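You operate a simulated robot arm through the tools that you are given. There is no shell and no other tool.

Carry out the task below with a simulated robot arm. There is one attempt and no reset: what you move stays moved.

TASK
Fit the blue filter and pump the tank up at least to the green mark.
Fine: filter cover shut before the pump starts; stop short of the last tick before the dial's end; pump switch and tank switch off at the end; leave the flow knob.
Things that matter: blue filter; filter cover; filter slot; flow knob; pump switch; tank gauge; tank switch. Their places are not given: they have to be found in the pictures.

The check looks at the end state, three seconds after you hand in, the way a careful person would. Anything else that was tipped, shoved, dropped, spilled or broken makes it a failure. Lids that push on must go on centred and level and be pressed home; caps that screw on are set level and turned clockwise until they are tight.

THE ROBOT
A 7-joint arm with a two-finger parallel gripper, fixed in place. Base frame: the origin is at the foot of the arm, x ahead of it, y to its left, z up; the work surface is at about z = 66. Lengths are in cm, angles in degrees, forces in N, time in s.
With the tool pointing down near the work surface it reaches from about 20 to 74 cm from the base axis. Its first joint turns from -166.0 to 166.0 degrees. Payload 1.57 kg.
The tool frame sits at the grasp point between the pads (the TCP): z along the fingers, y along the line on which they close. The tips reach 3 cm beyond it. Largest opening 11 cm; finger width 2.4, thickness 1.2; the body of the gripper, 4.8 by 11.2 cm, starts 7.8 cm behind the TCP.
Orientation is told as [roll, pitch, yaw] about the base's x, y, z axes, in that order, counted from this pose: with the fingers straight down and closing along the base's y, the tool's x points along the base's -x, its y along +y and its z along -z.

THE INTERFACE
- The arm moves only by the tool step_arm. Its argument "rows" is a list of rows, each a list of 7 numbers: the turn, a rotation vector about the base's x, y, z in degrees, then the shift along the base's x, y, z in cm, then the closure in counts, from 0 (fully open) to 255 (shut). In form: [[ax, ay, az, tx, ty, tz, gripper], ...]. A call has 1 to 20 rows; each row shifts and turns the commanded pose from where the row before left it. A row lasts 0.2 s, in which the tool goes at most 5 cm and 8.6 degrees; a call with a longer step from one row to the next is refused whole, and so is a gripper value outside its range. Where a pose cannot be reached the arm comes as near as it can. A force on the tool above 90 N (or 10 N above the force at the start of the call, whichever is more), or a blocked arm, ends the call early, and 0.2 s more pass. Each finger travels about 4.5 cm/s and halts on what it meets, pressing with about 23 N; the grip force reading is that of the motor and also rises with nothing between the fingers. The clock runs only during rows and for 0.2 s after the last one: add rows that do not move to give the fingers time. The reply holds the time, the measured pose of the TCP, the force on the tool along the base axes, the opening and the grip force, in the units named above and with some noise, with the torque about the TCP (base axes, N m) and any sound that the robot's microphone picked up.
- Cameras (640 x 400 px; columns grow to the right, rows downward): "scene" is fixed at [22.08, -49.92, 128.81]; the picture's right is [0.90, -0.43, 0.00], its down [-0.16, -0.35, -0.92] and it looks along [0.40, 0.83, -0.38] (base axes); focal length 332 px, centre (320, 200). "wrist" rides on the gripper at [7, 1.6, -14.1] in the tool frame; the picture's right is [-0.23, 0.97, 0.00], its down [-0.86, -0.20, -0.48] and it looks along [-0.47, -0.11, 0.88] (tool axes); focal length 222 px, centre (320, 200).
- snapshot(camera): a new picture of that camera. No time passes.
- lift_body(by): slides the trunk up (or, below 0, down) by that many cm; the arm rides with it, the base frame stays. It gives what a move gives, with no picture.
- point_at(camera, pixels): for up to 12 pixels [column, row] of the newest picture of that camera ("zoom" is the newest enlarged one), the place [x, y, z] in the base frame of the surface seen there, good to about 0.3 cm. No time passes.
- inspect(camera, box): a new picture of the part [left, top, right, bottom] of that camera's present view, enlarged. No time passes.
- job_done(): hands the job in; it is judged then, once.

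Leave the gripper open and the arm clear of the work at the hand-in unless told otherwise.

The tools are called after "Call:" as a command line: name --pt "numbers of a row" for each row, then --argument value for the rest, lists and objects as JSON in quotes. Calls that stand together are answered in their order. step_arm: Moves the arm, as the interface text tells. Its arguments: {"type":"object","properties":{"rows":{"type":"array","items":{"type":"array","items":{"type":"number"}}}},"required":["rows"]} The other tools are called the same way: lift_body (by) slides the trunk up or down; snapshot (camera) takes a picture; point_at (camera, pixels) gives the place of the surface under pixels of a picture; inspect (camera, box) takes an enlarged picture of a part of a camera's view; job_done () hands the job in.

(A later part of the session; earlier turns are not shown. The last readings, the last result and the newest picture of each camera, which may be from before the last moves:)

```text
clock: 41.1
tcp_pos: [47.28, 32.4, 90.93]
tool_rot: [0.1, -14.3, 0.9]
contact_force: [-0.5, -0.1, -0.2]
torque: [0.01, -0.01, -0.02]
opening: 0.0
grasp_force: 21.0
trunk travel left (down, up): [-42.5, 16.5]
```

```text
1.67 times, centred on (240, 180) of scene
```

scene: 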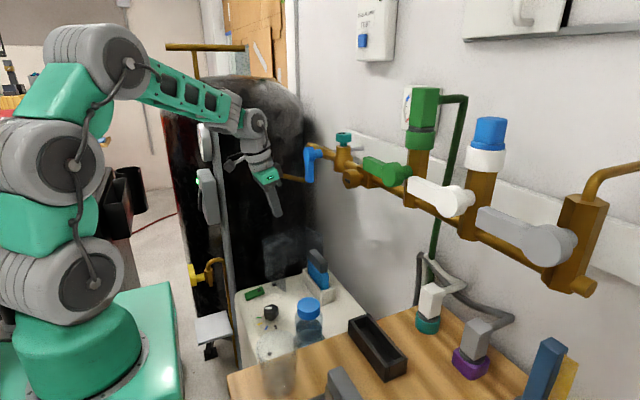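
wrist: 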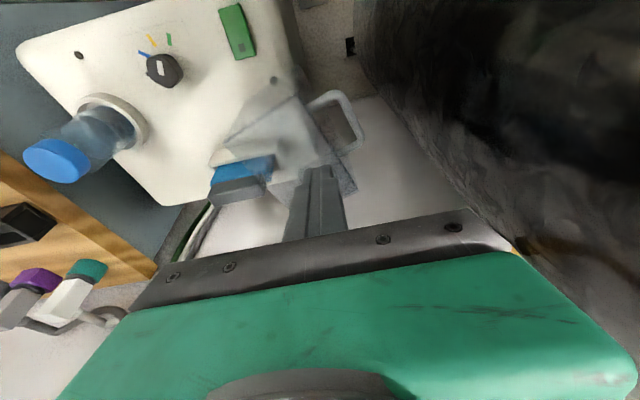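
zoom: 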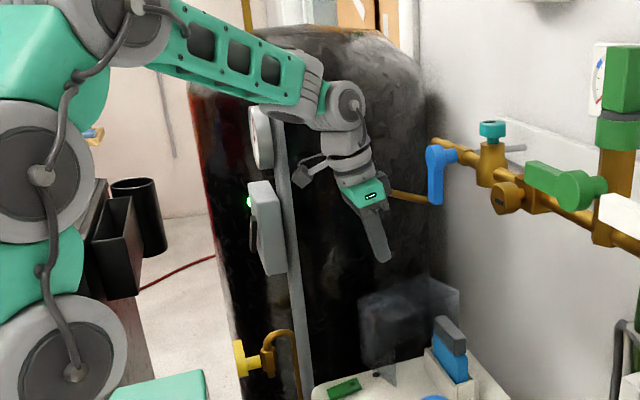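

Nothing moved and the force is back to zero. Whenever y>33 I'll keep the hand leaned toward −y. I set roll +25°, pitch 0 here, then go to hover (47.4, 36.5, 89).

Call:
step_arm --pt "0 7.15 0 0 0 0 255" --pt "0 7.15 0 0 0 0 255" --pt "8.33 0 0 0 0 0 255" --pt "8.33 0 0 0 0 0 255" --pt "8.33 0 0 0 0.5 0 255" --pt "0 0 0 0 1.8 -0.8 255" --pt "0 0 0 0 1.8 -1 255" --pt "0 0 0 0 0 0 255"

Call:
snapshot --camera "wrist"

Call:
inspect --camera "wrist" --box '[140, 40, 400, 260]'

```text
clock: 42.9
tcp_pos: [47.15, 36.59, 89.34]
tool_rot: [25.4, -0.4, 0.8]
contact_force: [-0.6, -0.1, 0.1]
torque: [0.01, -0.02, 0.01]
opening: 0.02
grasp_force: 21.4
trunk travel left (down, up): [-42.5, 16.5]
```

```text
taken
```

wrist: 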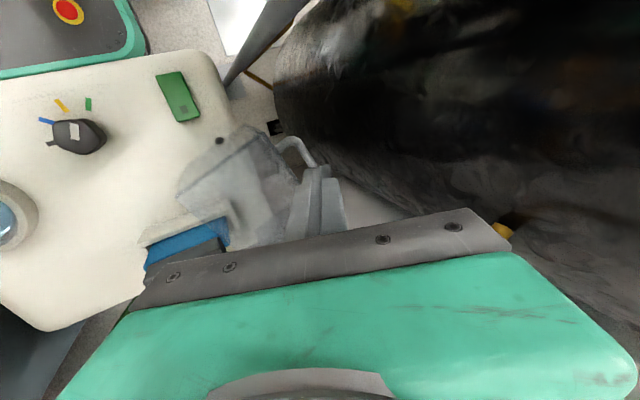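

```text
1.82 times, centred on (270, 150) of wrist
```

zoom: 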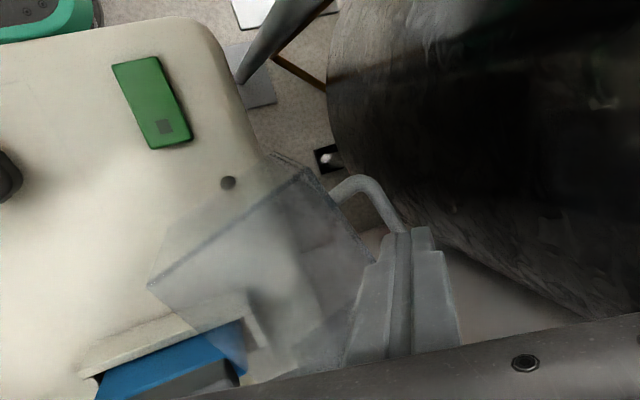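

Good. I slide the fingers down behind the hood's back wall.

Call:
step_arm --pt "0 0 0 0.05 0.85 -1.85 255" --pt "0 0 0 0.05 0.85 -1.85 255" --pt "0 0 0 0.05 0.85 -1.85 255" --pt "0 0 0 0 0.85 -1.85 255" --pt "0 0 0 0 0.8 -1.8 255" --pt "0 0 0 0 0 0 255"

Call:
inspect --camera "wrist" --box '[140, 40, 400, 260]'

```text
clock: 44.3
tcp_pos: [47.52, 40.72, 80.22]
tool_rot: [25.4, -0.4, 0.9]
contact_force: [0.3, -0.2, 0.3]
torque: [0.03, -0.03, -0.05]
opening: 0.01
grasp_force: 21.5
trunk travel left (down, up): [-42.5, 16.5]
```

```text
1.82 times, centred on (270, 150) of wrist
```

zoom: 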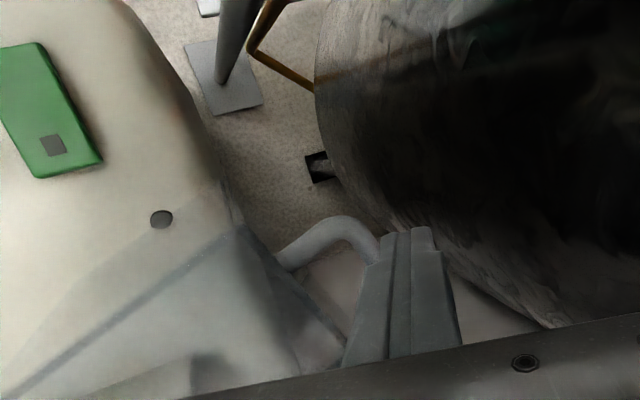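

Now I push along the arc, constant z: through (47.6,38.8), (46.8,36.3) to (46.0,32.7), about 45°.

Call:
step_arm --pt "0 0 0 0.05 -0.95 0 255" --pt "0 0 0 0.05 -0.95 0 255" --pt "0 0 0 -0.27 -0.83 0 255" --pt "0 0 0 -0.27 -0.83 0 255" --pt "0 0 0 -0.27 -0.83 0 255" --pt "0 0 0 -0.25 -0.9 0 255" --pt "0 0 0 -0.25 -0.9 0 255" --pt "0 0 0 -0.15 -0.9 0 255" --pt "0 0 0 -0.15 -0.9 0 255" --pt "0 0 0 0 0 0 255"

Call:
snapshot --camera "wrist"

Call:
inspect --camera "wrist" --box '[140, 40, 400, 260]'

Call:
inspect --camera "scene" --box '[230, 170, 370, 300]'

```text
clock: 46.5
tcp_pos: [45.74, 32.85, 80.37]
tool_rot: [25.3, -0.4, 0.8]
contact_force: [1.2, -0.3, -0.4]
torque: [0.0, -0.01, 0.01]
opening: 0.01
grasp_force: 21.3
trunk travel left (down, up): [-42.5, 16.5]
```

```text
taken
```

wrist: 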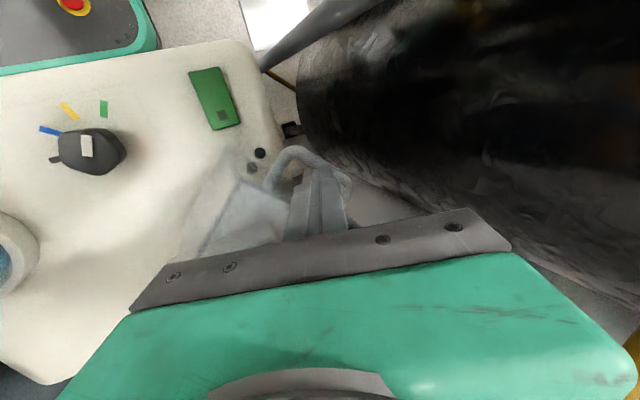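

```text
1.82 times, centred on (270, 150) of wrist
```

zoom: 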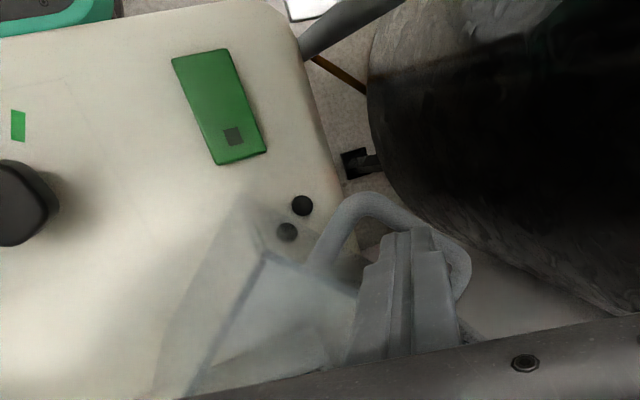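

```text
3.08 times, centred on (300, 235) of scene
```

zoom: 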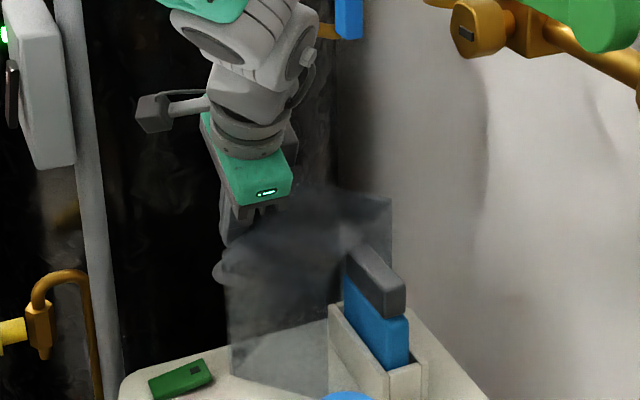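

It swings nicely; the hood is near 45° and no force shows. I continue the arc to about 75°: (46.2,29.1), then (47.3,25.6).

Call:
step_arm --pt "0 0 0 0.1 -0.9 0 255" --pt "0 0 0 0.1 -0.9 0 255" --pt "0 0 0 0.1 -0.9 0 255" --pt "0 0 0 0.15 -0.9 0 255" --pt "0 0 0 0.27 -0.88 0 255" --pt "0 0 0 0.27 -0.88 0 255" --pt "0 0 0 0.27 -0.88 0 255" --pt "0 0 0 0.3 -0.86 0 255" --pt "0 0 0 0 0 0 255"

Call:
snapshot --camera "wrist"

Call:
inspect --camera "scene" --box '[230, 170, 370, 300]'

```text
clock: 48.5
tcp_pos: [47.32, 25.71, 80.38]
tool_rot: [25.3, -0.4, 0.6]
contact_force: [-17.6, -8.4, -1.0]
torque: [-0.04, 0.03, -0.28]
opening: 0.0
grasp_force: 21.2
trunk travel left (down, up): [-42.5, 16.5]
```

```text
taken
```

wrist: 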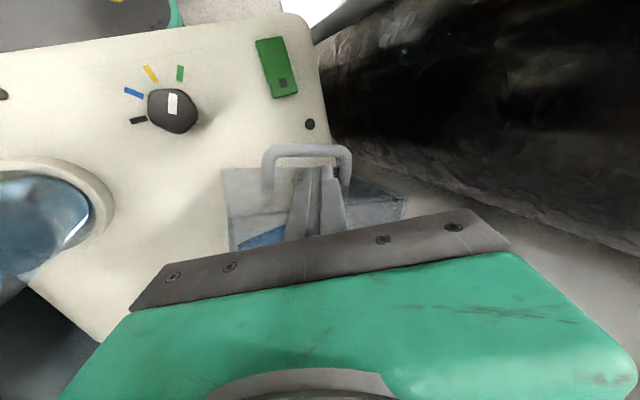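

```text
3.08 times, centred on (300, 235) of scene
```

zoom: 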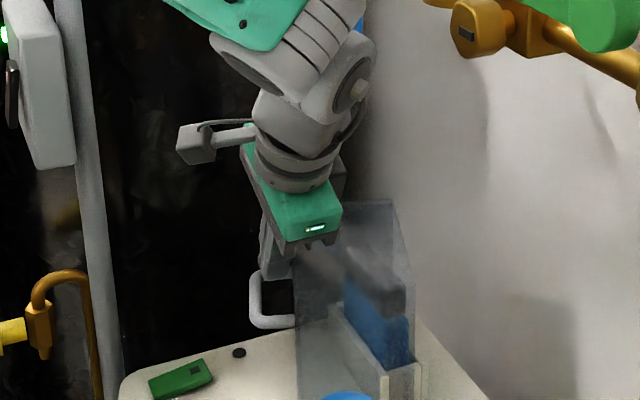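

A contact force of −17.6 N in x: the hood seems to be at its stop, with the filter inside and the handle facing −x. I measure the wall and handle alignment.

Call:
inspect --camera "wrist" --box '[200, 120, 430, 260]'

Call:
point_at --camera "wrist" --pixels '[[275, 152], [300, 148], [330, 148], [268, 180], [346, 180], [230, 175], [250, 180], [380, 190], [400, 200], [235, 225], [270, 210], [365, 200]]'

```text
2.78 times, centred on (315, 190) of wrist
```

zoom: 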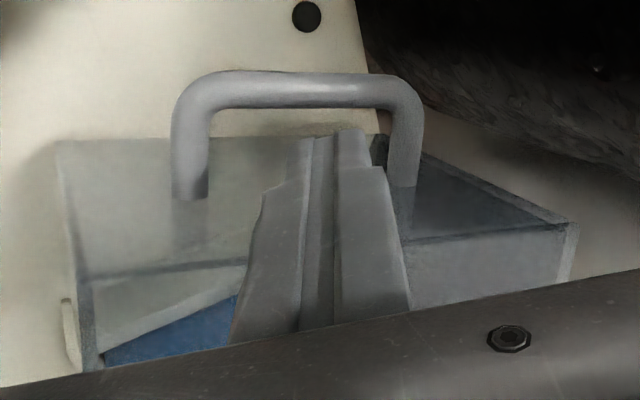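

```text
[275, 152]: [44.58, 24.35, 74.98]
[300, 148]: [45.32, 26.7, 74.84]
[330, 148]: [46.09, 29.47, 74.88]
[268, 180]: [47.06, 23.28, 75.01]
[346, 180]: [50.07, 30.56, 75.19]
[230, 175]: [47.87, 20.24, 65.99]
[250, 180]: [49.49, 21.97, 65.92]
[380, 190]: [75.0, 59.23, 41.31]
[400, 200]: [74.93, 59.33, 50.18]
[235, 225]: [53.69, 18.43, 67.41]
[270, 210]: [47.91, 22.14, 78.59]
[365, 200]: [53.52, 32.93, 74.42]
```

The handle bar angle gives about 74° of swing, not 90°, and the pusher meets resistance. I zoom on the slot end in the scene view to see what the hood's leading wall meets.

Call:
inspect --camera "scene" --box '[290, 220, 380, 310]'

Call:
inspect --camera "wrist" --box '[190, 150, 290, 260]'

```text
4.44 times, centred on (335, 265) of scene
```

zoom: 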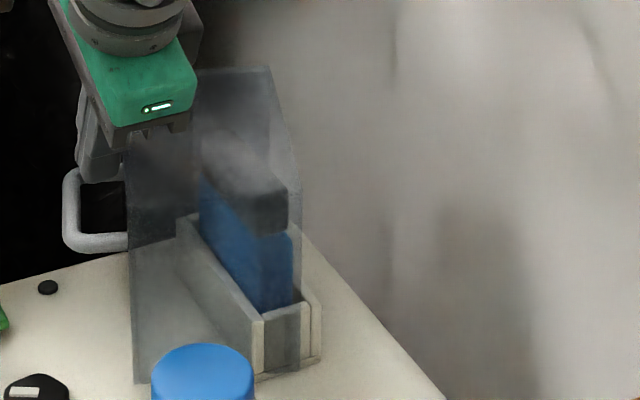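

```text
3.64 times, centred on (240, 205) of wrist
```

zoom: 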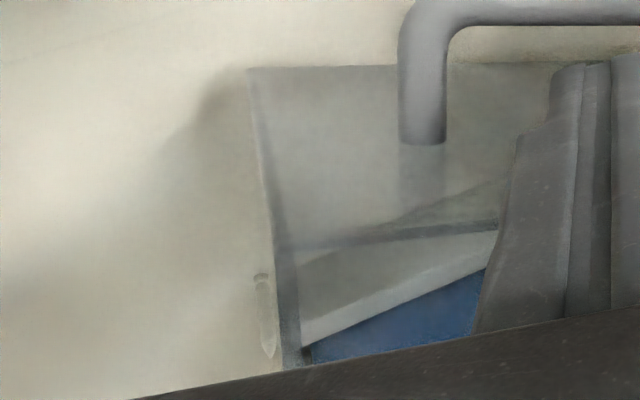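

The frame's near corner seems to be right at the hood's leading wall. I sample the hood's current corner and wall points to fit its true position.

Call:
point_at --camera "zoom" --pixels '[[253, 75], [262, 130], [270, 180], [285, 240], [290, 300], [295, 350], [340, 110], [330, 180], [380, 230], [450, 225], [490, 220], [350, 270]]'

Call:
point_at --camera "zoom" --pixels '[[320, 240], [420, 180], [470, 150], [480, 100], [300, 120], [264, 300], [268, 340], [258, 280], [310, 320], [400, 290], [330, 290], [450, 120]]'

```text
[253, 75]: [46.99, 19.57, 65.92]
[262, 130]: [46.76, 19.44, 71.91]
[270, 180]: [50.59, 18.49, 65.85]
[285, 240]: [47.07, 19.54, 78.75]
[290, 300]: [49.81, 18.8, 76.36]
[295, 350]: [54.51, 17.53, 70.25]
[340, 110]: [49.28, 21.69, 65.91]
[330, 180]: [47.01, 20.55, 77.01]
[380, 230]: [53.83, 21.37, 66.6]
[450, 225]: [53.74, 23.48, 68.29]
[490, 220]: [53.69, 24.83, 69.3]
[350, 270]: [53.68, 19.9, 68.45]
```

```text
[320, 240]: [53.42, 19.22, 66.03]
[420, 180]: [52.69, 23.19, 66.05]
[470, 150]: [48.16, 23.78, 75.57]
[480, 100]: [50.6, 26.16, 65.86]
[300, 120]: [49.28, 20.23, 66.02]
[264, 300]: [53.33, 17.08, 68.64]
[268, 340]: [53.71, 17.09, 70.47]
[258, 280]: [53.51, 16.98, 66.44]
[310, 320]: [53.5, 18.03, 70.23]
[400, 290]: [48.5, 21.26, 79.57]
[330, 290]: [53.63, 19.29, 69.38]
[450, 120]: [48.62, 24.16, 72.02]
```

The fit gives a hinge at (60.3, 30.7), the hood now near 75°, and a fully closed position (back wall x≈50.2, side wall y≈16) that clears the slot frame. So it should still go 15° further. I push on in small steps and watch the force.

Call:
step_arm --pt "0 0 0 0.2 -0.5 0 255" --pt "0 0 0 0.22 -0.5 0 255" --pt "0 0 0 0 0 0 255"

Call:
inspect --camera "wrist" --box '[190, 130, 390, 260]'

Call:
point_at --camera "wrist" --pixels '[[275, 152], [300, 148], [330, 148], [325, 146], [285, 148], [310, 146]]'

```text
clock: 49.3
tcp_pos: [47.97, 24.65, 80.33]
tool_rot: [25.4, -0.6, 0.7]
contact_force: [-1.7, -1.9, 0.2]
torque: [-0.03, -0.02, -0.05]
opening: 0.01
grasp_force: 21.5
trunk travel left (down, up): [-42.5, 16.5]
```

```text
3.08 times, centred on (290, 195) of wrist
```

zoom: 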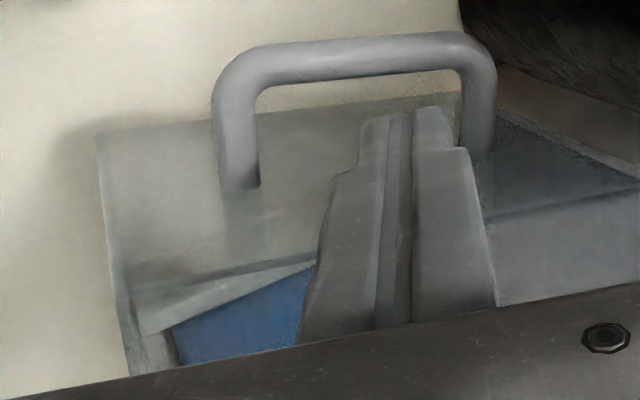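

```text
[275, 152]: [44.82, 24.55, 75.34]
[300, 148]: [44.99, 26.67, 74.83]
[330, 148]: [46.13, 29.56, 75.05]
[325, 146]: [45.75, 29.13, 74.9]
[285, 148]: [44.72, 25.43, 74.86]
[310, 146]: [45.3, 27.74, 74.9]
```

The resistance dropped to about 2 N and the frame end is now inside the hood. I keep following the arc to about (49.1, 21.8).

Call:
step_arm --pt "0 0 0 0.2 -0.6 0 255" --pt "0 0 0 0.2 -0.6 0 255" --pt "0 0 0 0.25 -0.6 0 255" --pt "0 0 0 0.25 -0.6 0 255" --pt "0 0 0 0.2 -0.4 0 255" --pt "0 0 0 0 0 0 255"

Call:
snapshot --camera "wrist"

Call:
inspect --camera "wrist" --box '[190, 130, 390, 260]'

Call:
inspect --camera "scene" --box '[290, 220, 380, 310]'

```text
clock: 50.7
tcp_pos: [48.92, 21.92, 80.31]
tool_rot: [25.4, -0.4, 0.9]
contact_force: [-0.2, 0.6, 0.1]
torque: [-0.01, -0.02, -0.02]
opening: 0.0
grasp_force: 21.6
trunk travel left (down, up): [-42.5, 16.5]
```

```text
taken
```

wrist: 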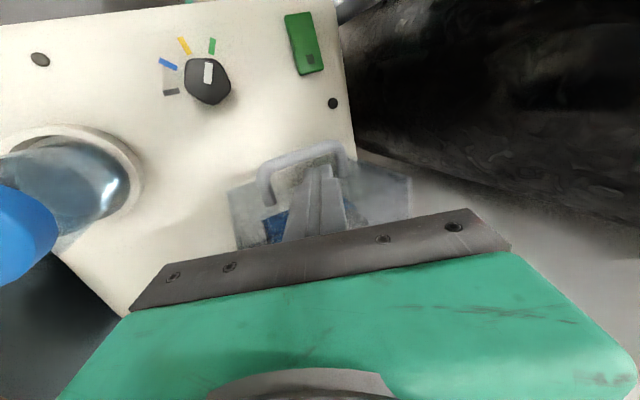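

```text
3.08 times, centred on (290, 195) of wrist
```

zoom: 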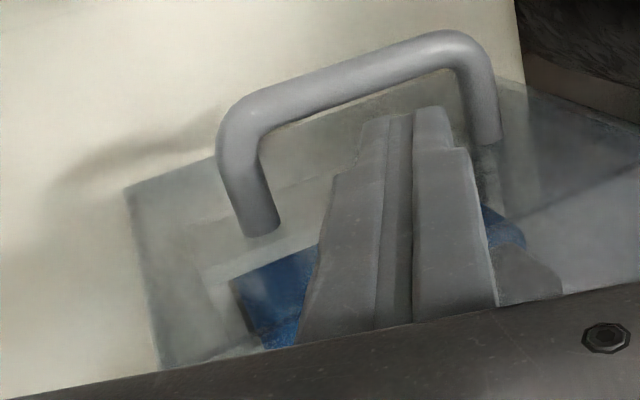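

```text
4.44 times, centred on (335, 265) of scene
```

zoom: 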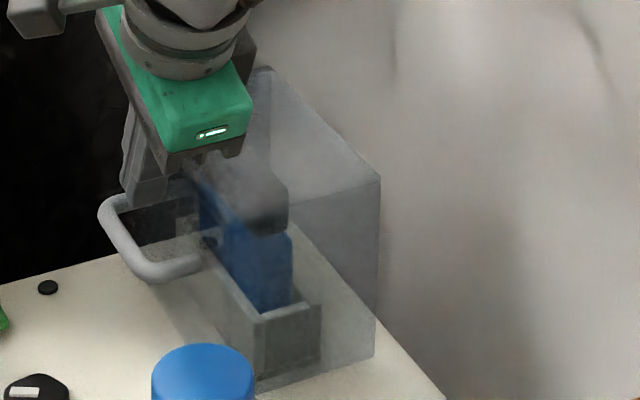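

The hood now fully encloses the filter and the frame. I check the handle and wall angle.

Call:
point_at --camera "wrist" --pixels '[[275, 170], [290, 163], [305, 157], [325, 149], [335, 146], [270, 195], [350, 170], [235, 195], [240, 230], [250, 220], [232, 192], [370, 200]]'

```text
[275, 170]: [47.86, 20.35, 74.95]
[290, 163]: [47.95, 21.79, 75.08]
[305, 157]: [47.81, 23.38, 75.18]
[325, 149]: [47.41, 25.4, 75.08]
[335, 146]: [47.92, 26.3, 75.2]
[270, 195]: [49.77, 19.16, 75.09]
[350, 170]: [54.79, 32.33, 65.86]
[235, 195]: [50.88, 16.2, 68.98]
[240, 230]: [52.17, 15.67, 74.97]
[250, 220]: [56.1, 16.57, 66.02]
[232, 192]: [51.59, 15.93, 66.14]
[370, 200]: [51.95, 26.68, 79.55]
```

The handle bar now reads x≈47.9 along y 20–26, so the hood is square at 90°. I press gently in +x to confirm it is on its stop.

Call:
step_arm --pt "0 0 0 0.3 0 0 255" --pt "0 0 0 0.3 0 0 255" --pt "0 0 0 0.2 0 0 255" --pt "0 0 0 0 0 0 255"

```text
clock: 51.7
tcp_pos: [49.76, 21.97, 80.17]
tool_rot: [25.4, -0.4, 0.8]
contact_force: [-0.2, 0.0, -0.2]
torque: [-0.02, -0.05, 0.01]
opening: 0.0
grasp_force: 21.5
trunk travel left (down, up): [-42.5, 16.5]
```

Call:
step_arm --pt "0 0 0 0.3 0 0 255" --pt "0 0 0 0.3 0 0 255" --pt "0 0 0 0 0 0 255"

Call:
snapshot --camera "wrist"

Call:
point_at --camera "wrist" --pixels '[[275, 170], [290, 163], [305, 157], [325, 149], [335, 146], [270, 195], [235, 195], [240, 230], [370, 200]]'

```text
clock: 52.5
tcp_pos: [49.82, 21.9, 80.21]
tool_rot: [25.3, 0.0, 1.0]
contact_force: [-32.3, -6.9, 1.3]
torque: [-0.03, 0.12, -0.1]
opening: 0.01
grasp_force: 21.4
trunk travel left (down, up): [-42.5, 16.5]
```

```text
taken
```

wrist: 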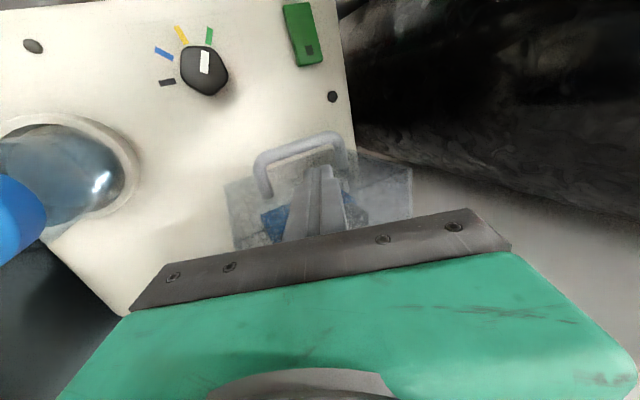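

```text
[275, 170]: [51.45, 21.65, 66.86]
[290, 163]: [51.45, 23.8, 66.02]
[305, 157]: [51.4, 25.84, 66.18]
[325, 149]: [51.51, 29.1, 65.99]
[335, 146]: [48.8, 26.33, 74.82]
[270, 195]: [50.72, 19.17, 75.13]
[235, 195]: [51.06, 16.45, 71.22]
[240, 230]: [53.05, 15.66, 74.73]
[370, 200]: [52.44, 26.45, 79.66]
```

Firm stop: 32 N at x 49.8, hood square. The cover is shut. (The earlier bump, by its torque, was the wrist camera touching the gauge stand, so I'll keep clear of that.) I back off from the hood, rise, and make the tool vertical.

Call:
step_arm --pt "0 0 0 -1 0 0 255" --pt "0 0 0 -1.5 0 0.5 255" --pt "0 0 0 -1 0 2.5 255" --pt "0 0 0 -1 0 3 255" --pt "-8.3 0 0 -1 1 2 255" --pt "-8.3 0 0 -1 1 1 255" --pt "-8.4 0 -0.8 -1 1 0 255" --pt "0 0 0 0 0 0 255"

Call:
snapshot --camera "wrist"

Call:
snapshot --camera "scene"

Call:
inspect --camera "wrist" --box '[300, 0, 460, 200]'

```text
clock: 54.3
tcp_pos: [42.87, 24.79, 89.26]
tool_rot: [0.1, -0.2, 0.1]
contact_force: [0.1, -0.4, 0.2]
torque: [0.0, 0.02, 0.0]
opening: 0.02
grasp_force: 21.8
trunk travel left (down, up): [-42.5, 16.5]
```

```text
taken
```

wrist: 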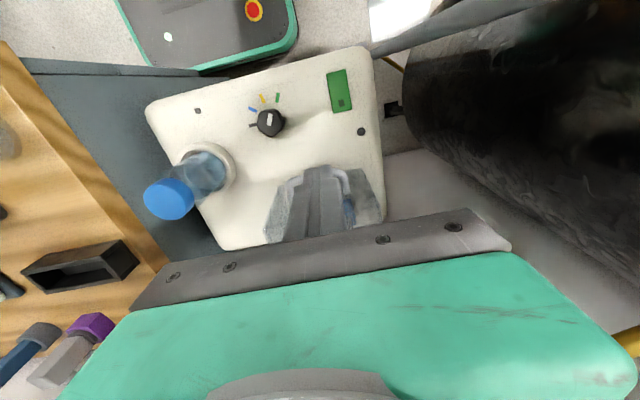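

```text
taken
```

scene: 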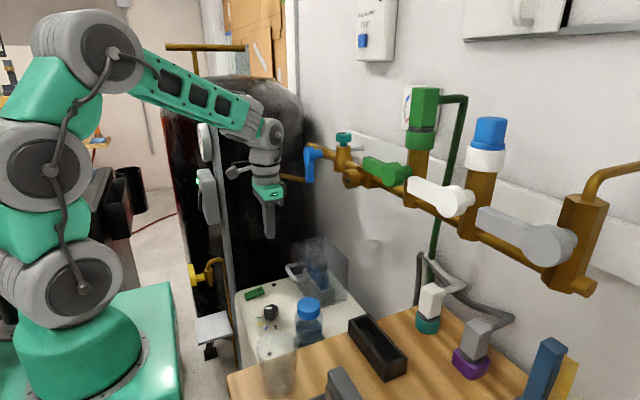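

```text
2.00 times, centred on (380, 100) of wrist
```

zoom: 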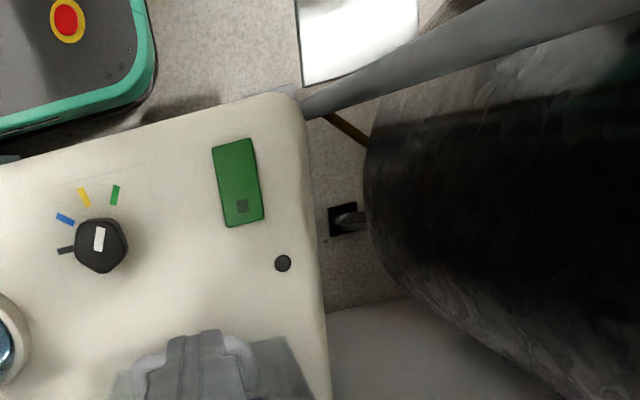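

The hood is closed in both views. Now I measure the green rocker closely (zoom 212–262, 138–228).

Call:
inspect --camera "wrist" --box '[310, 55, 370, 125]'

Call:
point_at --camera "wrist" --pixels '[[328, 75], [346, 71], [331, 90], [349, 88], [334, 110], [351, 107], [341, 102], [338, 88], [335, 75], [343, 108], [325, 90], [356, 90]]'

```text
5.71 times, centred on (340, 90) of wrist
```

zoom: 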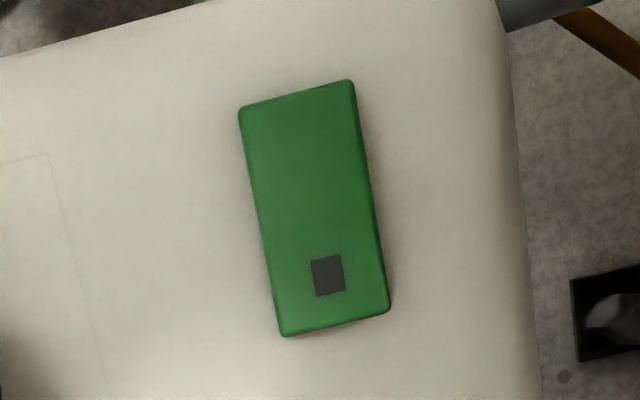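

```text
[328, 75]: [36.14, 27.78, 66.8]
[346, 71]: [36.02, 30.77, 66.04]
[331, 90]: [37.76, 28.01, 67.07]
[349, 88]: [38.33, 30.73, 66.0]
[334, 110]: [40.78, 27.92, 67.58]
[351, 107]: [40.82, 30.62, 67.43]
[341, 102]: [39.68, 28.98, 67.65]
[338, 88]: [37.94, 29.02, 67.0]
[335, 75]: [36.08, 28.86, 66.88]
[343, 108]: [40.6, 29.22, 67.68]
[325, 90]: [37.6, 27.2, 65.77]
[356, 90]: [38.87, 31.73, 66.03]
```

Rocker: x 35.8–41, y 27.8–30.5, marked end raised at x≈40 (z 67.65). I move the closed fingers above it at (40.1, 29.1), stopping at tip z≈70.

Call:
step_arm --pt "0 0 0 -0.9 1.4 -3 255" --pt "0 0 0 -0.9 1.4 -3 255" --pt "0 0 0 -0.9 1.4 -3 255" --pt "0 0 0 0 0.1 -3 255" --pt "0 0 0 0 0 -3 255" --pt "0 0 0 0 0 -1 255" --pt "0 0 0 0 0 0 255"

Call:
inspect --camera "scene" --box '[200, 160, 330, 320]'

Call:
snapshot --camera "wrist"

```text
clock: 55.9
tcp_pos: [40.33, 29.32, 73.06]
tool_rot: [0.3, -0.1, 0.1]
contact_force: [-0.4, 0.7, -0.1]
torque: [-0.04, 0.0, 0.03]
opening: 0.0
grasp_force: 21.6
trunk travel left (down, up): [-42.5, 16.5]
```

```text
2.50 times, centred on (265, 240) of scene
```

zoom: 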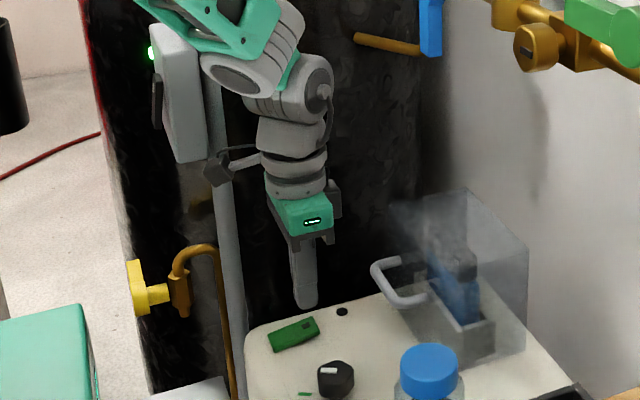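

```text
taken
```

wrist: 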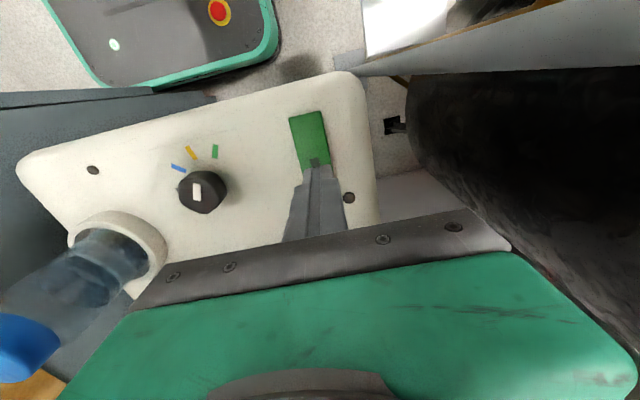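

The fingertips are right above the marked end. I press down in small steps to z≈69.7 and listen for a click.

Call:
step_arm --pt "0 0 0 -0.1 -0.2 -1.5 255" --pt "0 0 0 0 0 -0.7 255" --pt "0 0 0 0 0 -0.4 255" --pt "0 0 0 0 0 -0.4 255" --pt "0 0 0 0 0 -0.3 255"

Call:
inspect --camera "scene" --box '[220, 240, 320, 320]'

```text
clock: 57.1
tcp_pos: [40.25, 29.05, 70.17]
tool_rot: [0.4, -0.3, 0.0]
contact_force: [-1.7, -2.8, 24.7]
torque: [-0.17, 0.32, -0.27]
opening: 0.0
grasp_force: 21.1
trunk travel left (down, up): [-42.5, 16.5]
```

```text
5.00 times, centred on (270, 280) of scene
```

zoom: 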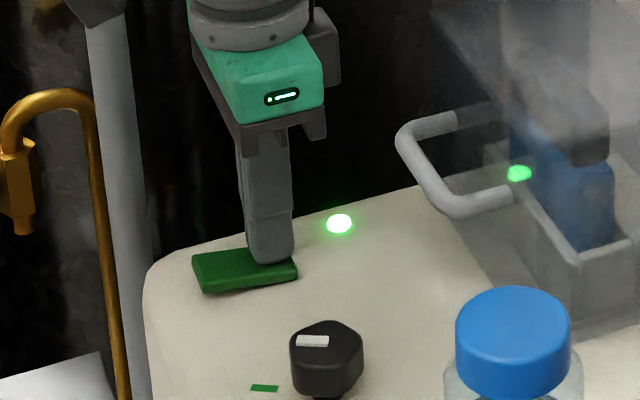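

The pump LED is lit green: the pump is running. I go at once to the gauge viewing pose.

Call:
step_arm --pt "0 0 0 0 0 3 255" --pt "0 0 0 -1.5 -1 4.5 255" --pt "0 0 0 -2.5 -1 4 255" --pt "0 -8 0 -2.5 -1 4 255" --pt "0 -8 0 -2.5 -1 4 255" --pt "0 -8 0 -2.5 -1 4 255" --pt "0 -8 0 -2.5 -1 4 255" --pt "0 0 -6 -2.5 -0.5 4 255" --pt "0 0 -6 -2 0 3.5 255"

Call:
snapshot --camera "wrist"

Call:
inspect --camera "wrist" --box '[480, 120, 640, 280]'

```text
clock: 59.1
tcp_pos: [21.68, 22.2, 104.98]
tool_rot: [0.3, -32.1, -11.9]
contact_force: [-0.4, 0.3, 1.2]
torque: [0.0, 0.0, 0.03]
opening: 0.0
grasp_force: 21.6
trunk travel left (down, up): [-42.5, 16.5]
```

```text
taken
```

wrist: 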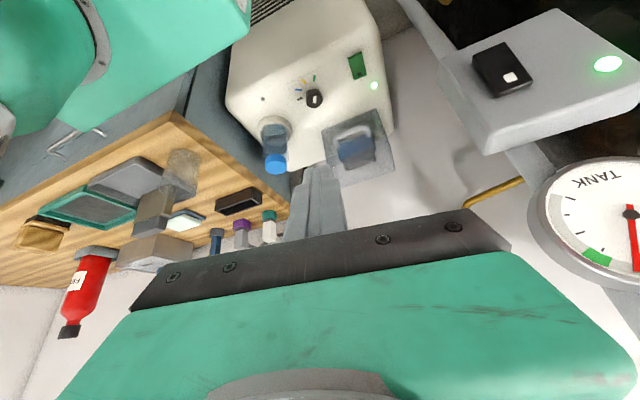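

```text
2.50 times, centred on (560, 200) of wrist
```

zoom: 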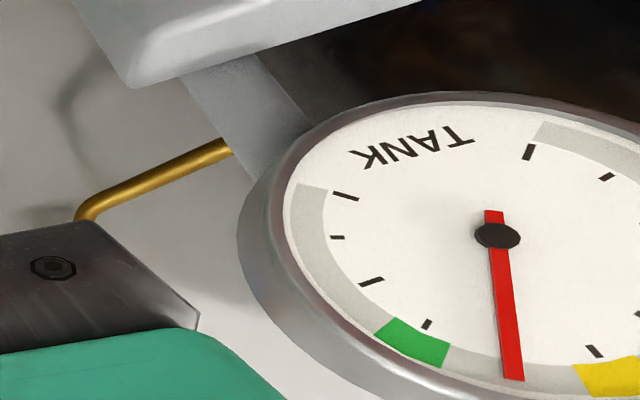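

I can see the dial well. The needle is at about (512,378), just short of the 6th tick, and green is at (378–448, 320–365). I wait 1 s here to measure the rate.

Call:
step_arm --pt "0 0 0 0 0 0 255" --pt "0 0 0 0 0 0 255" --pt "0 0 0 0 0 0 255" --pt "0 0 0 0 0 0 255"

Call:
inspect --camera "wrist" --box '[480, 120, 640, 280]'

```text
clock: 60.1
tcp_pos: [21.64, 22.37, 104.88]
tool_rot: [0.3, -32.1, -12.0]
contact_force: [-0.4, -0.3, -0.4]
torque: [-0.01, 0.0, 0.0]
opening: 0.0
grasp_force: 21.4
trunk travel left (down, up): [-42.5, 16.5]
```

```text
2.50 times, centred on (560, 200) of wrist
```

zoom: 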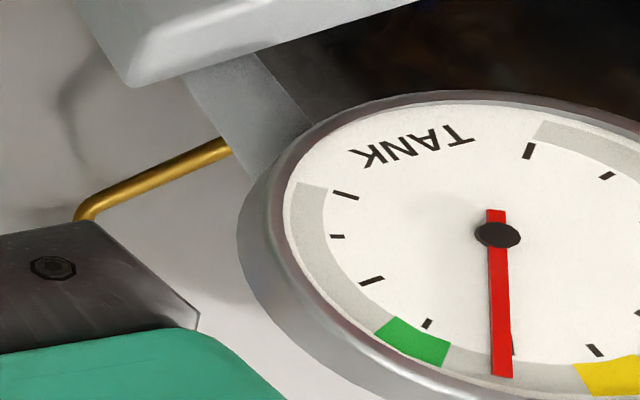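

The needle moved about 10–12 zoom pixels in 1 s and is just past the 6th tick, roughly 0.1 tick per second. I wait 4 s and check again.

Call:
step_arm --pt "0 0 0 0 0 0 255" --pt "0 0 0 0 0 0 255" --pt "0 0 0 0 0 0 255" --pt "0 0 0 0 0 0 255" --pt "0 0 0 0 0 0 255" --pt "0 0 0 0 0 0 255" --pt "0 0 0 0 0 0 255" --pt "0 0 0 0 0 0 255" --pt "0 0 0 0 0 0 255" --pt "0 0 0 0 0 0 255" --pt "0 0 0 0 0 0 255" --pt "0 0 0 0 0 0 255" --pt "0 0 0 0 0 0 255" --pt "0 0 0 0 0 0 255" --pt "0 0 0 0 0 0 255" --pt "0 0 0 0 0 0 255" --pt "0 0 0 0 0 0 255" --pt "0 0 0 0 0 0 255" --pt "0 0 0 0 0 0 255"

Call:
inspect --camera "wrist" --box '[480, 120, 640, 280]'

```text
clock: 64.1
tcp_pos: [21.57, 22.42, 104.88]
tool_rot: [0.3, -32.0, -11.9]
contact_force: [-0.1, 0.2, -0.3]
torque: [-0.01, 0.0, -0.01]
opening: 0.0
grasp_force: 21.0
trunk travel left (down, up): [-42.5, 16.5]
```

```text
2.50 times, centred on (560, 200) of wrist
```

zoom: 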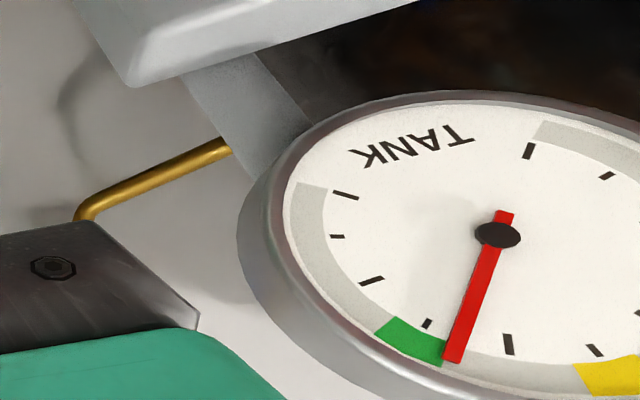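

The needle now touches the near edge of green (about 6.65; rate ≈0.14 tick/s). I wait 4 s more.

Call:
step_arm --pt "0 0 0 0 0 0 255" --pt "0 0 0 0 0 0 255" --pt "0 0 0 0 0 0 255" --pt "0 0 0 0 0 0 255" --pt "0 0 0 0 0 0 255" --pt "0 0 0 0 0 0 255" --pt "0 0 0 0 0 0 255" --pt "0 0 0 0 0 0 255" --pt "0 0 0 0 0 0 255" --pt "0 0 0 0 0 0 255" --pt "0 0 0 0 0 0 255" --pt "0 0 0 0 0 0 255" --pt "0 0 0 0 0 0 255" --pt "0 0 0 0 0 0 255" --pt "0 0 0 0 0 0 255" --pt "0 0 0 0 0 0 255" --pt "0 0 0 0 0 0 255" --pt "0 0 0 0 0 0 255" --pt "0 0 0 0 0 0 255"

Call:
inspect --camera "wrist" --box '[480, 120, 640, 280]'

```text
clock: 68.1
tcp_pos: [21.66, 22.32, 104.99]
tool_rot: [0.4, -32.2, -11.8]
contact_force: [0.6, 0.0, -0.2]
torque: [0.0, 0.04, -0.03]
opening: 0.03
grasp_force: 21.6
trunk travel left (down, up): [-42.5, 16.5]
```

```text
2.50 times, centred on (560, 200) of wrist
```

zoom: 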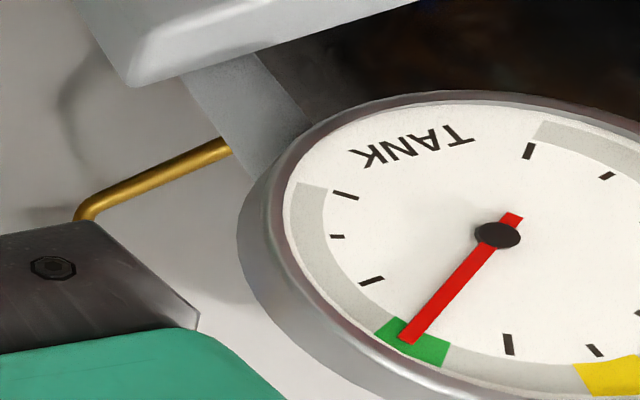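

The needle is over green, covering the 7th tick (about 7.15). I wait 3.4 s more; the trip back takes about 3 s, so I should stop near the 8th tick, past green and well short of the 9th.

Call:
step_arm --pt "0 0 0 0 0 0 255" --pt "0 0 0 0 0 0 255" --pt "0 0 0 0 0 0 255" --pt "0 0 0 0 0 0 255" --pt "0 0 0 0 0 0 255" --pt "0 0 0 0 0 0 255" --pt "0 0 0 0 0 0 255" --pt "0 0 0 0 0 0 255" --pt "0 0 0 0 0 0 255" --pt "0 0 0 0 0 0 255" --pt "0 0 0 0 0 0 255" --pt "0 0 0 0 0 0 255" --pt "0 0 0 0 0 0 255" --pt "0 0 0 0 0 0 255" --pt "0 0 0 0 0 0 255"

Call:
inspect --camera "wrist" --box '[480, 120, 640, 280]'

```text
clock: 71.3
tcp_pos: [21.72, 22.34, 104.91]
tool_rot: [0.3, -32.2, -11.9]
contact_force: [-0.2, -0.5, 0.3]
torque: [0.0, -0.02, -0.02]
opening: 0.0
grasp_force: 21.6
trunk travel left (down, up): [-42.5, 16.5]
```

```text
2.50 times, centred on (560, 200) of wrist
```

zoom: 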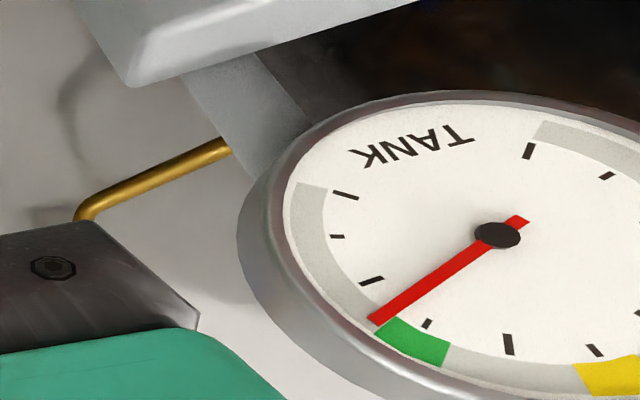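

The needle has just passed the far edge of green (about 7.6). I go now to the rocker's other end.

Call:
step_arm --pt "0 0 6 1 0 -3 255" --pt "0 0 6 1.5 0.5 -4 255" --pt "0 8 0 2 0.5 -4 255" --pt "0 8 0 2 0.5 -4 255" --pt "0 8 0 2 0.5 -4 255" --pt "0 8 0 2 1 -4 255" --pt "6 0 0 2 1 -4 255" --pt "6 0 0 1.6 1.1 -3 255" --pt "0 0 0 1 1 -1.5 255"

Call:
inspect --camera "scene" --box '[200, 160, 330, 320]'

Call:
snapshot --camera "wrist"

```text
clock: 73.3
tcp_pos: [36.8, 28.73, 73.35]
tool_rot: [12.5, -0.1, 0.1]
contact_force: [0.3, -0.8, 0.5]
torque: [0.02, 0.02, -0.04]
opening: 0.0
grasp_force: 21.1
trunk travel left (down, up): [-42.5, 16.5]
```

```text
2.50 times, centred on (265, 240) of scene
```

zoom: 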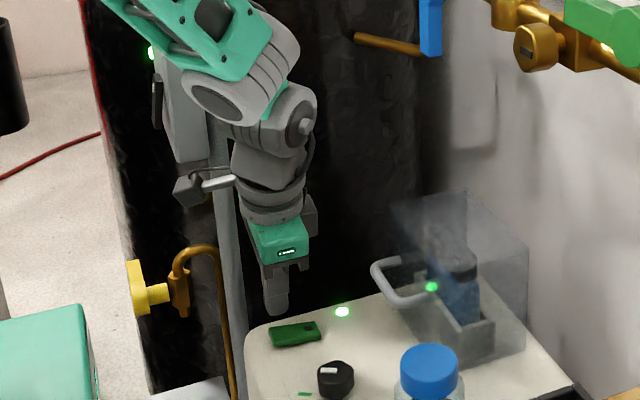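

```text
taken
```

wrist: 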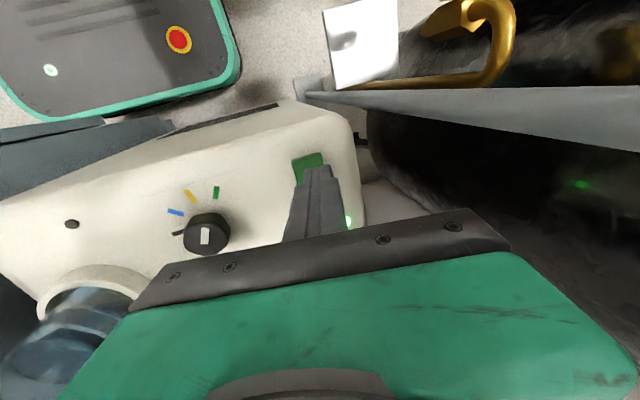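

The tip is above the −x end of the rocker. I press down.

Call:
step_arm --pt "0 0 0 0 -0.3 -2 255" --pt "0 0 0 0 0 -0.8 255" --pt "0 0 0 0 0 -0.4 255" --pt "0 0 0 0 0 -0.4 255" --pt "0 0 0 0 0 -0.2 255"

Call:
inspect --camera "scene" --box '[220, 240, 320, 320]'

```text
clock: 74.5
tcp_pos: [36.63, 28.41, 70.18]
tool_rot: [12.7, -0.5, 0.0]
contact_force: [-18.4, -12.6, 66.5]
torque: [-0.65, -0.22, -0.24]
opening: 0.0
grasp_force: 21.7
trunk travel left (down, up): [-42.5, 16.5]
```

```text
5.00 times, centred on (270, 280) of scene
```

zoom: 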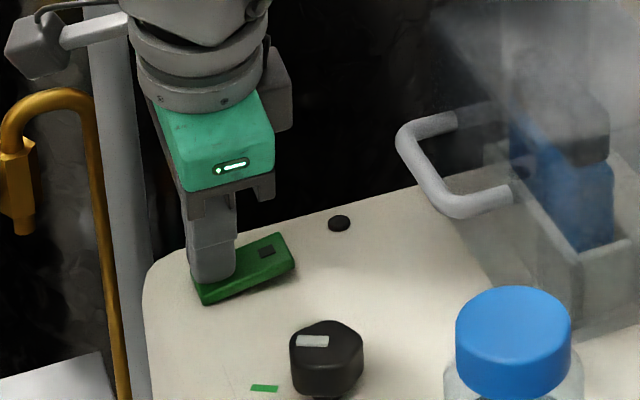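

The pump LED is off. I release the rocker and return to the gauge view to check the reading.

Call:
step_arm --pt "0 0 0 0 0 1.5 255" --pt "0 0 0 0 -0.5 3.5 255" --pt "-6 0 0 -1.5 -1 4 255" --pt "-6 0 0 -1.8 -1 4 255" --pt "0 -8 0 -2 -1 4 255" --pt "0 -8 0 -2 -1 4 255" --pt "0 -8 0 -2 -1 4 255" --pt "0 -8 0 -2 -0.5 4 255" --pt "0 0 -6 -2 0 3.5 255" --pt "0 0 -6 -1.5 0 2 255" --pt "0 0 0 0 0 0 255"

Call:
snapshot --camera "wrist"

Call:
inspect --camera "wrist" --box '[480, 120, 640, 280]'

```text
clock: 76.9
tcp_pos: [21.75, 22.32, 104.24]
tool_rot: [0.2, -32.0, -11.9]
contact_force: [0.0, 0.1, -0.2]
torque: [0.0, 0.01, 0.0]
opening: 0.0
grasp_force: 22.3
trunk travel left (down, up): [-42.5, 16.5]
```

```text
taken
```

wrist: 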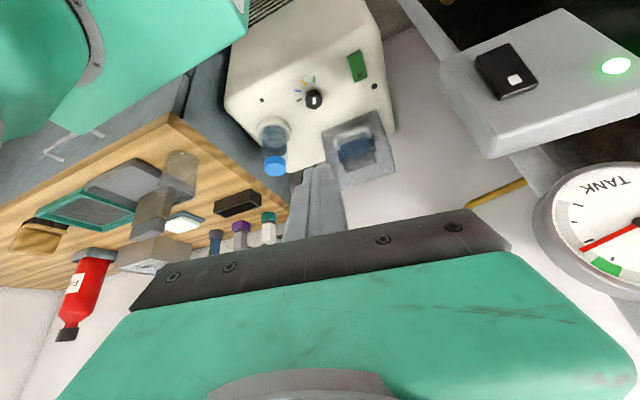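

```text
2.50 times, centred on (560, 200) of wrist
```

zoom: 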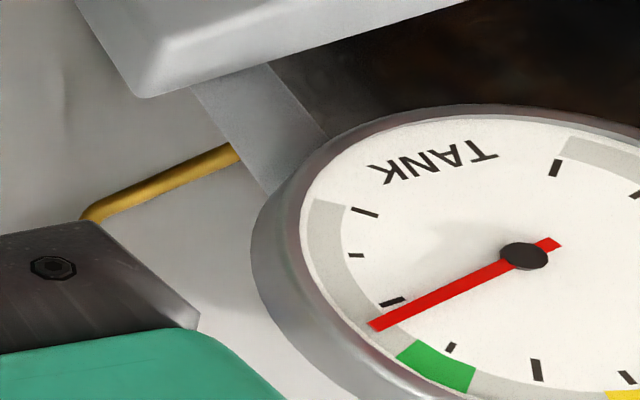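

The needle rests at about the 8th tick: past green, well short of the 9th. Pump LED and rocker are off. Now the tank switch: I measure the dark rocker at wrist (475–540, 42–100).

Call:
inspect --camera "wrist" --box '[440, 10, 640, 150]'

Call:
point_at --camera "wrist" --pixels '[[480, 58], [510, 46], [490, 75], [520, 65], [500, 92], [532, 82], [514, 80], [497, 62], [478, 62], [503, 98], [470, 70], [545, 60]]'

Call:
point_at --camera "wrist" --pixels '[[615, 66], [560, 40], [555, 100], [460, 60], [490, 140], [600, 130], [450, 90], [545, 90], [505, 35], [486, 52], [496, 96], [536, 88]]'

```text
2.86 times, centred on (540, 80) of wrist
```

zoom: 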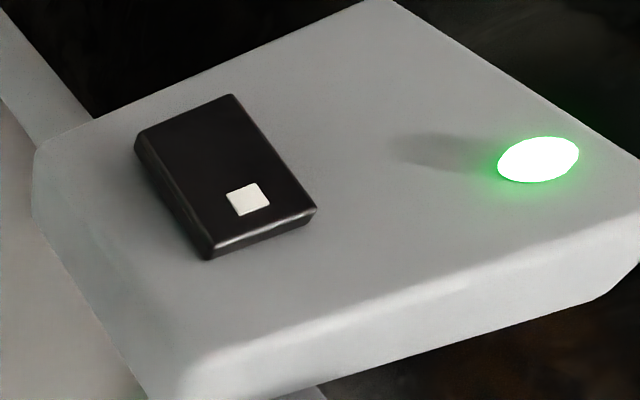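

```text
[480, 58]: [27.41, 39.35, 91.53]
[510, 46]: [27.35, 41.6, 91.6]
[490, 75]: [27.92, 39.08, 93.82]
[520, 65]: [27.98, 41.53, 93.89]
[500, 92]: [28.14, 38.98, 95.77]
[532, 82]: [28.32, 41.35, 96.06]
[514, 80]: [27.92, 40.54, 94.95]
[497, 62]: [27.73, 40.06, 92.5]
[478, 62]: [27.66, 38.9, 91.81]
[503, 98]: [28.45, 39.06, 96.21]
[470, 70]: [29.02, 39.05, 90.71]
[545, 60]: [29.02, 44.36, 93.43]
```

```text
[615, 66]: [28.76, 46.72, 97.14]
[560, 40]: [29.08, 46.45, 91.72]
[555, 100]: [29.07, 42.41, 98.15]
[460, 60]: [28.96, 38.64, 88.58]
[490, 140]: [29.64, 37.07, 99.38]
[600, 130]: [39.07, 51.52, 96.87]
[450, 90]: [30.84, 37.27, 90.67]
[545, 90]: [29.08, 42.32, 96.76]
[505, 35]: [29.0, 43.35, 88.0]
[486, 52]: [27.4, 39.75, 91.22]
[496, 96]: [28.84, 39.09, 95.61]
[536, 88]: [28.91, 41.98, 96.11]
```

Box face at x 29.05. Tank rocker: y 39–41.5, z 91–96, lower end protruding to x 27.35, upper (marked) end pressed in at 28.3. To switch off I push the lower end in +x with the tilted fingertip. I move to a stand-off at about (20, 40, 96), tool pitched −32°.

Call:
step_arm --pt "0 0 6 -0.8 2.5 0 255" --pt "0 0 6 -0.8 3 -1 255" --pt "0 0 0 -0.2 3.5 -1.5 255" --pt "0 0 0 0 3.5 -1.5 255" --pt "0 0 0 0 3.5 -2 255" --pt "0 0 0 0 1.9 -2 255" --pt "0 0 0 0 0 0 255"

Call:
snapshot --camera "wrist"

Call:
snapshot --camera "scene"

```text
clock: 78.5
tcp_pos: [20.13, 40.21, 95.88]
tool_rot: [0.2, -32.2, 0.1]
contact_force: [0.4, -0.5, -0.5]
torque: [-0.01, 0.02, -0.02]
opening: 0.0
grasp_force: 21.6
trunk travel left (down, up): [-42.5, 16.5]
```

```text
taken
```

wrist: 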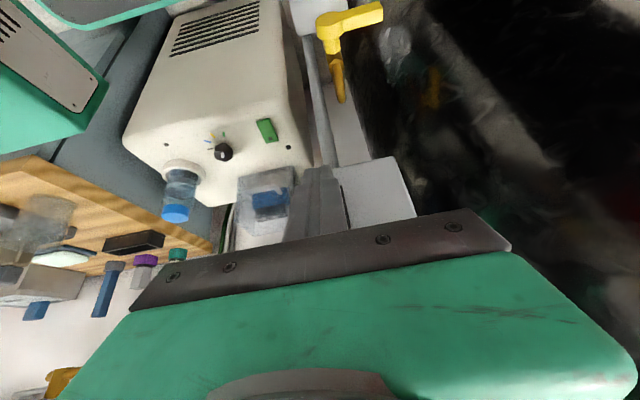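

```text
taken
```

scene: 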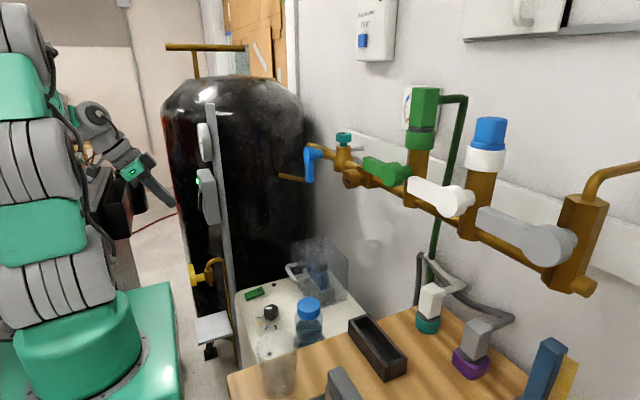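

Reached. I lower to z 93.7 and then push +x toward contact, expected at TCP x≈24.7.

Call:
step_arm --pt "0 0 0 0.5 0 -1.2 255" --pt "0 0 0 1 0 -1 255" --pt "0 0 0 1.5 0 0 255" --pt "0 0 0 1 0 0 255" --pt "0 0 0 0 0 0 255"

Call:
inspect --camera "scene" --box '[130, 110, 250, 240]'

Call:
inspect --camera "wrist" --box '[260, 120, 460, 240]'

```text
clock: 79.7
tcp_pos: [24.05, 40.15, 93.7]
tool_rot: [0.3, -32.2, 0.1]
contact_force: [0.5, -0.6, 1.3]
torque: [0.01, -0.02, 0.02]
opening: 0.0
grasp_force: 21.5
trunk travel left (down, up): [-42.5, 16.5]
```

```text
3.08 times, centred on (190, 175) of scene
```

zoom: 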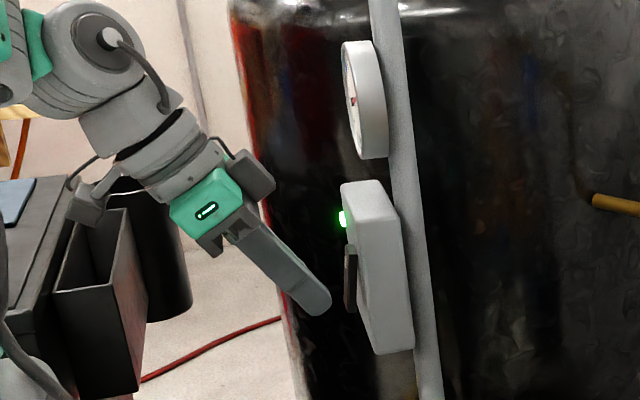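

```text
3.20 times, centred on (360, 180) of wrist
```

zoom: 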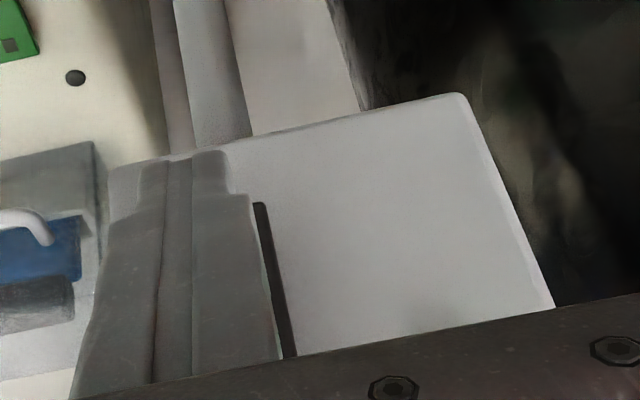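

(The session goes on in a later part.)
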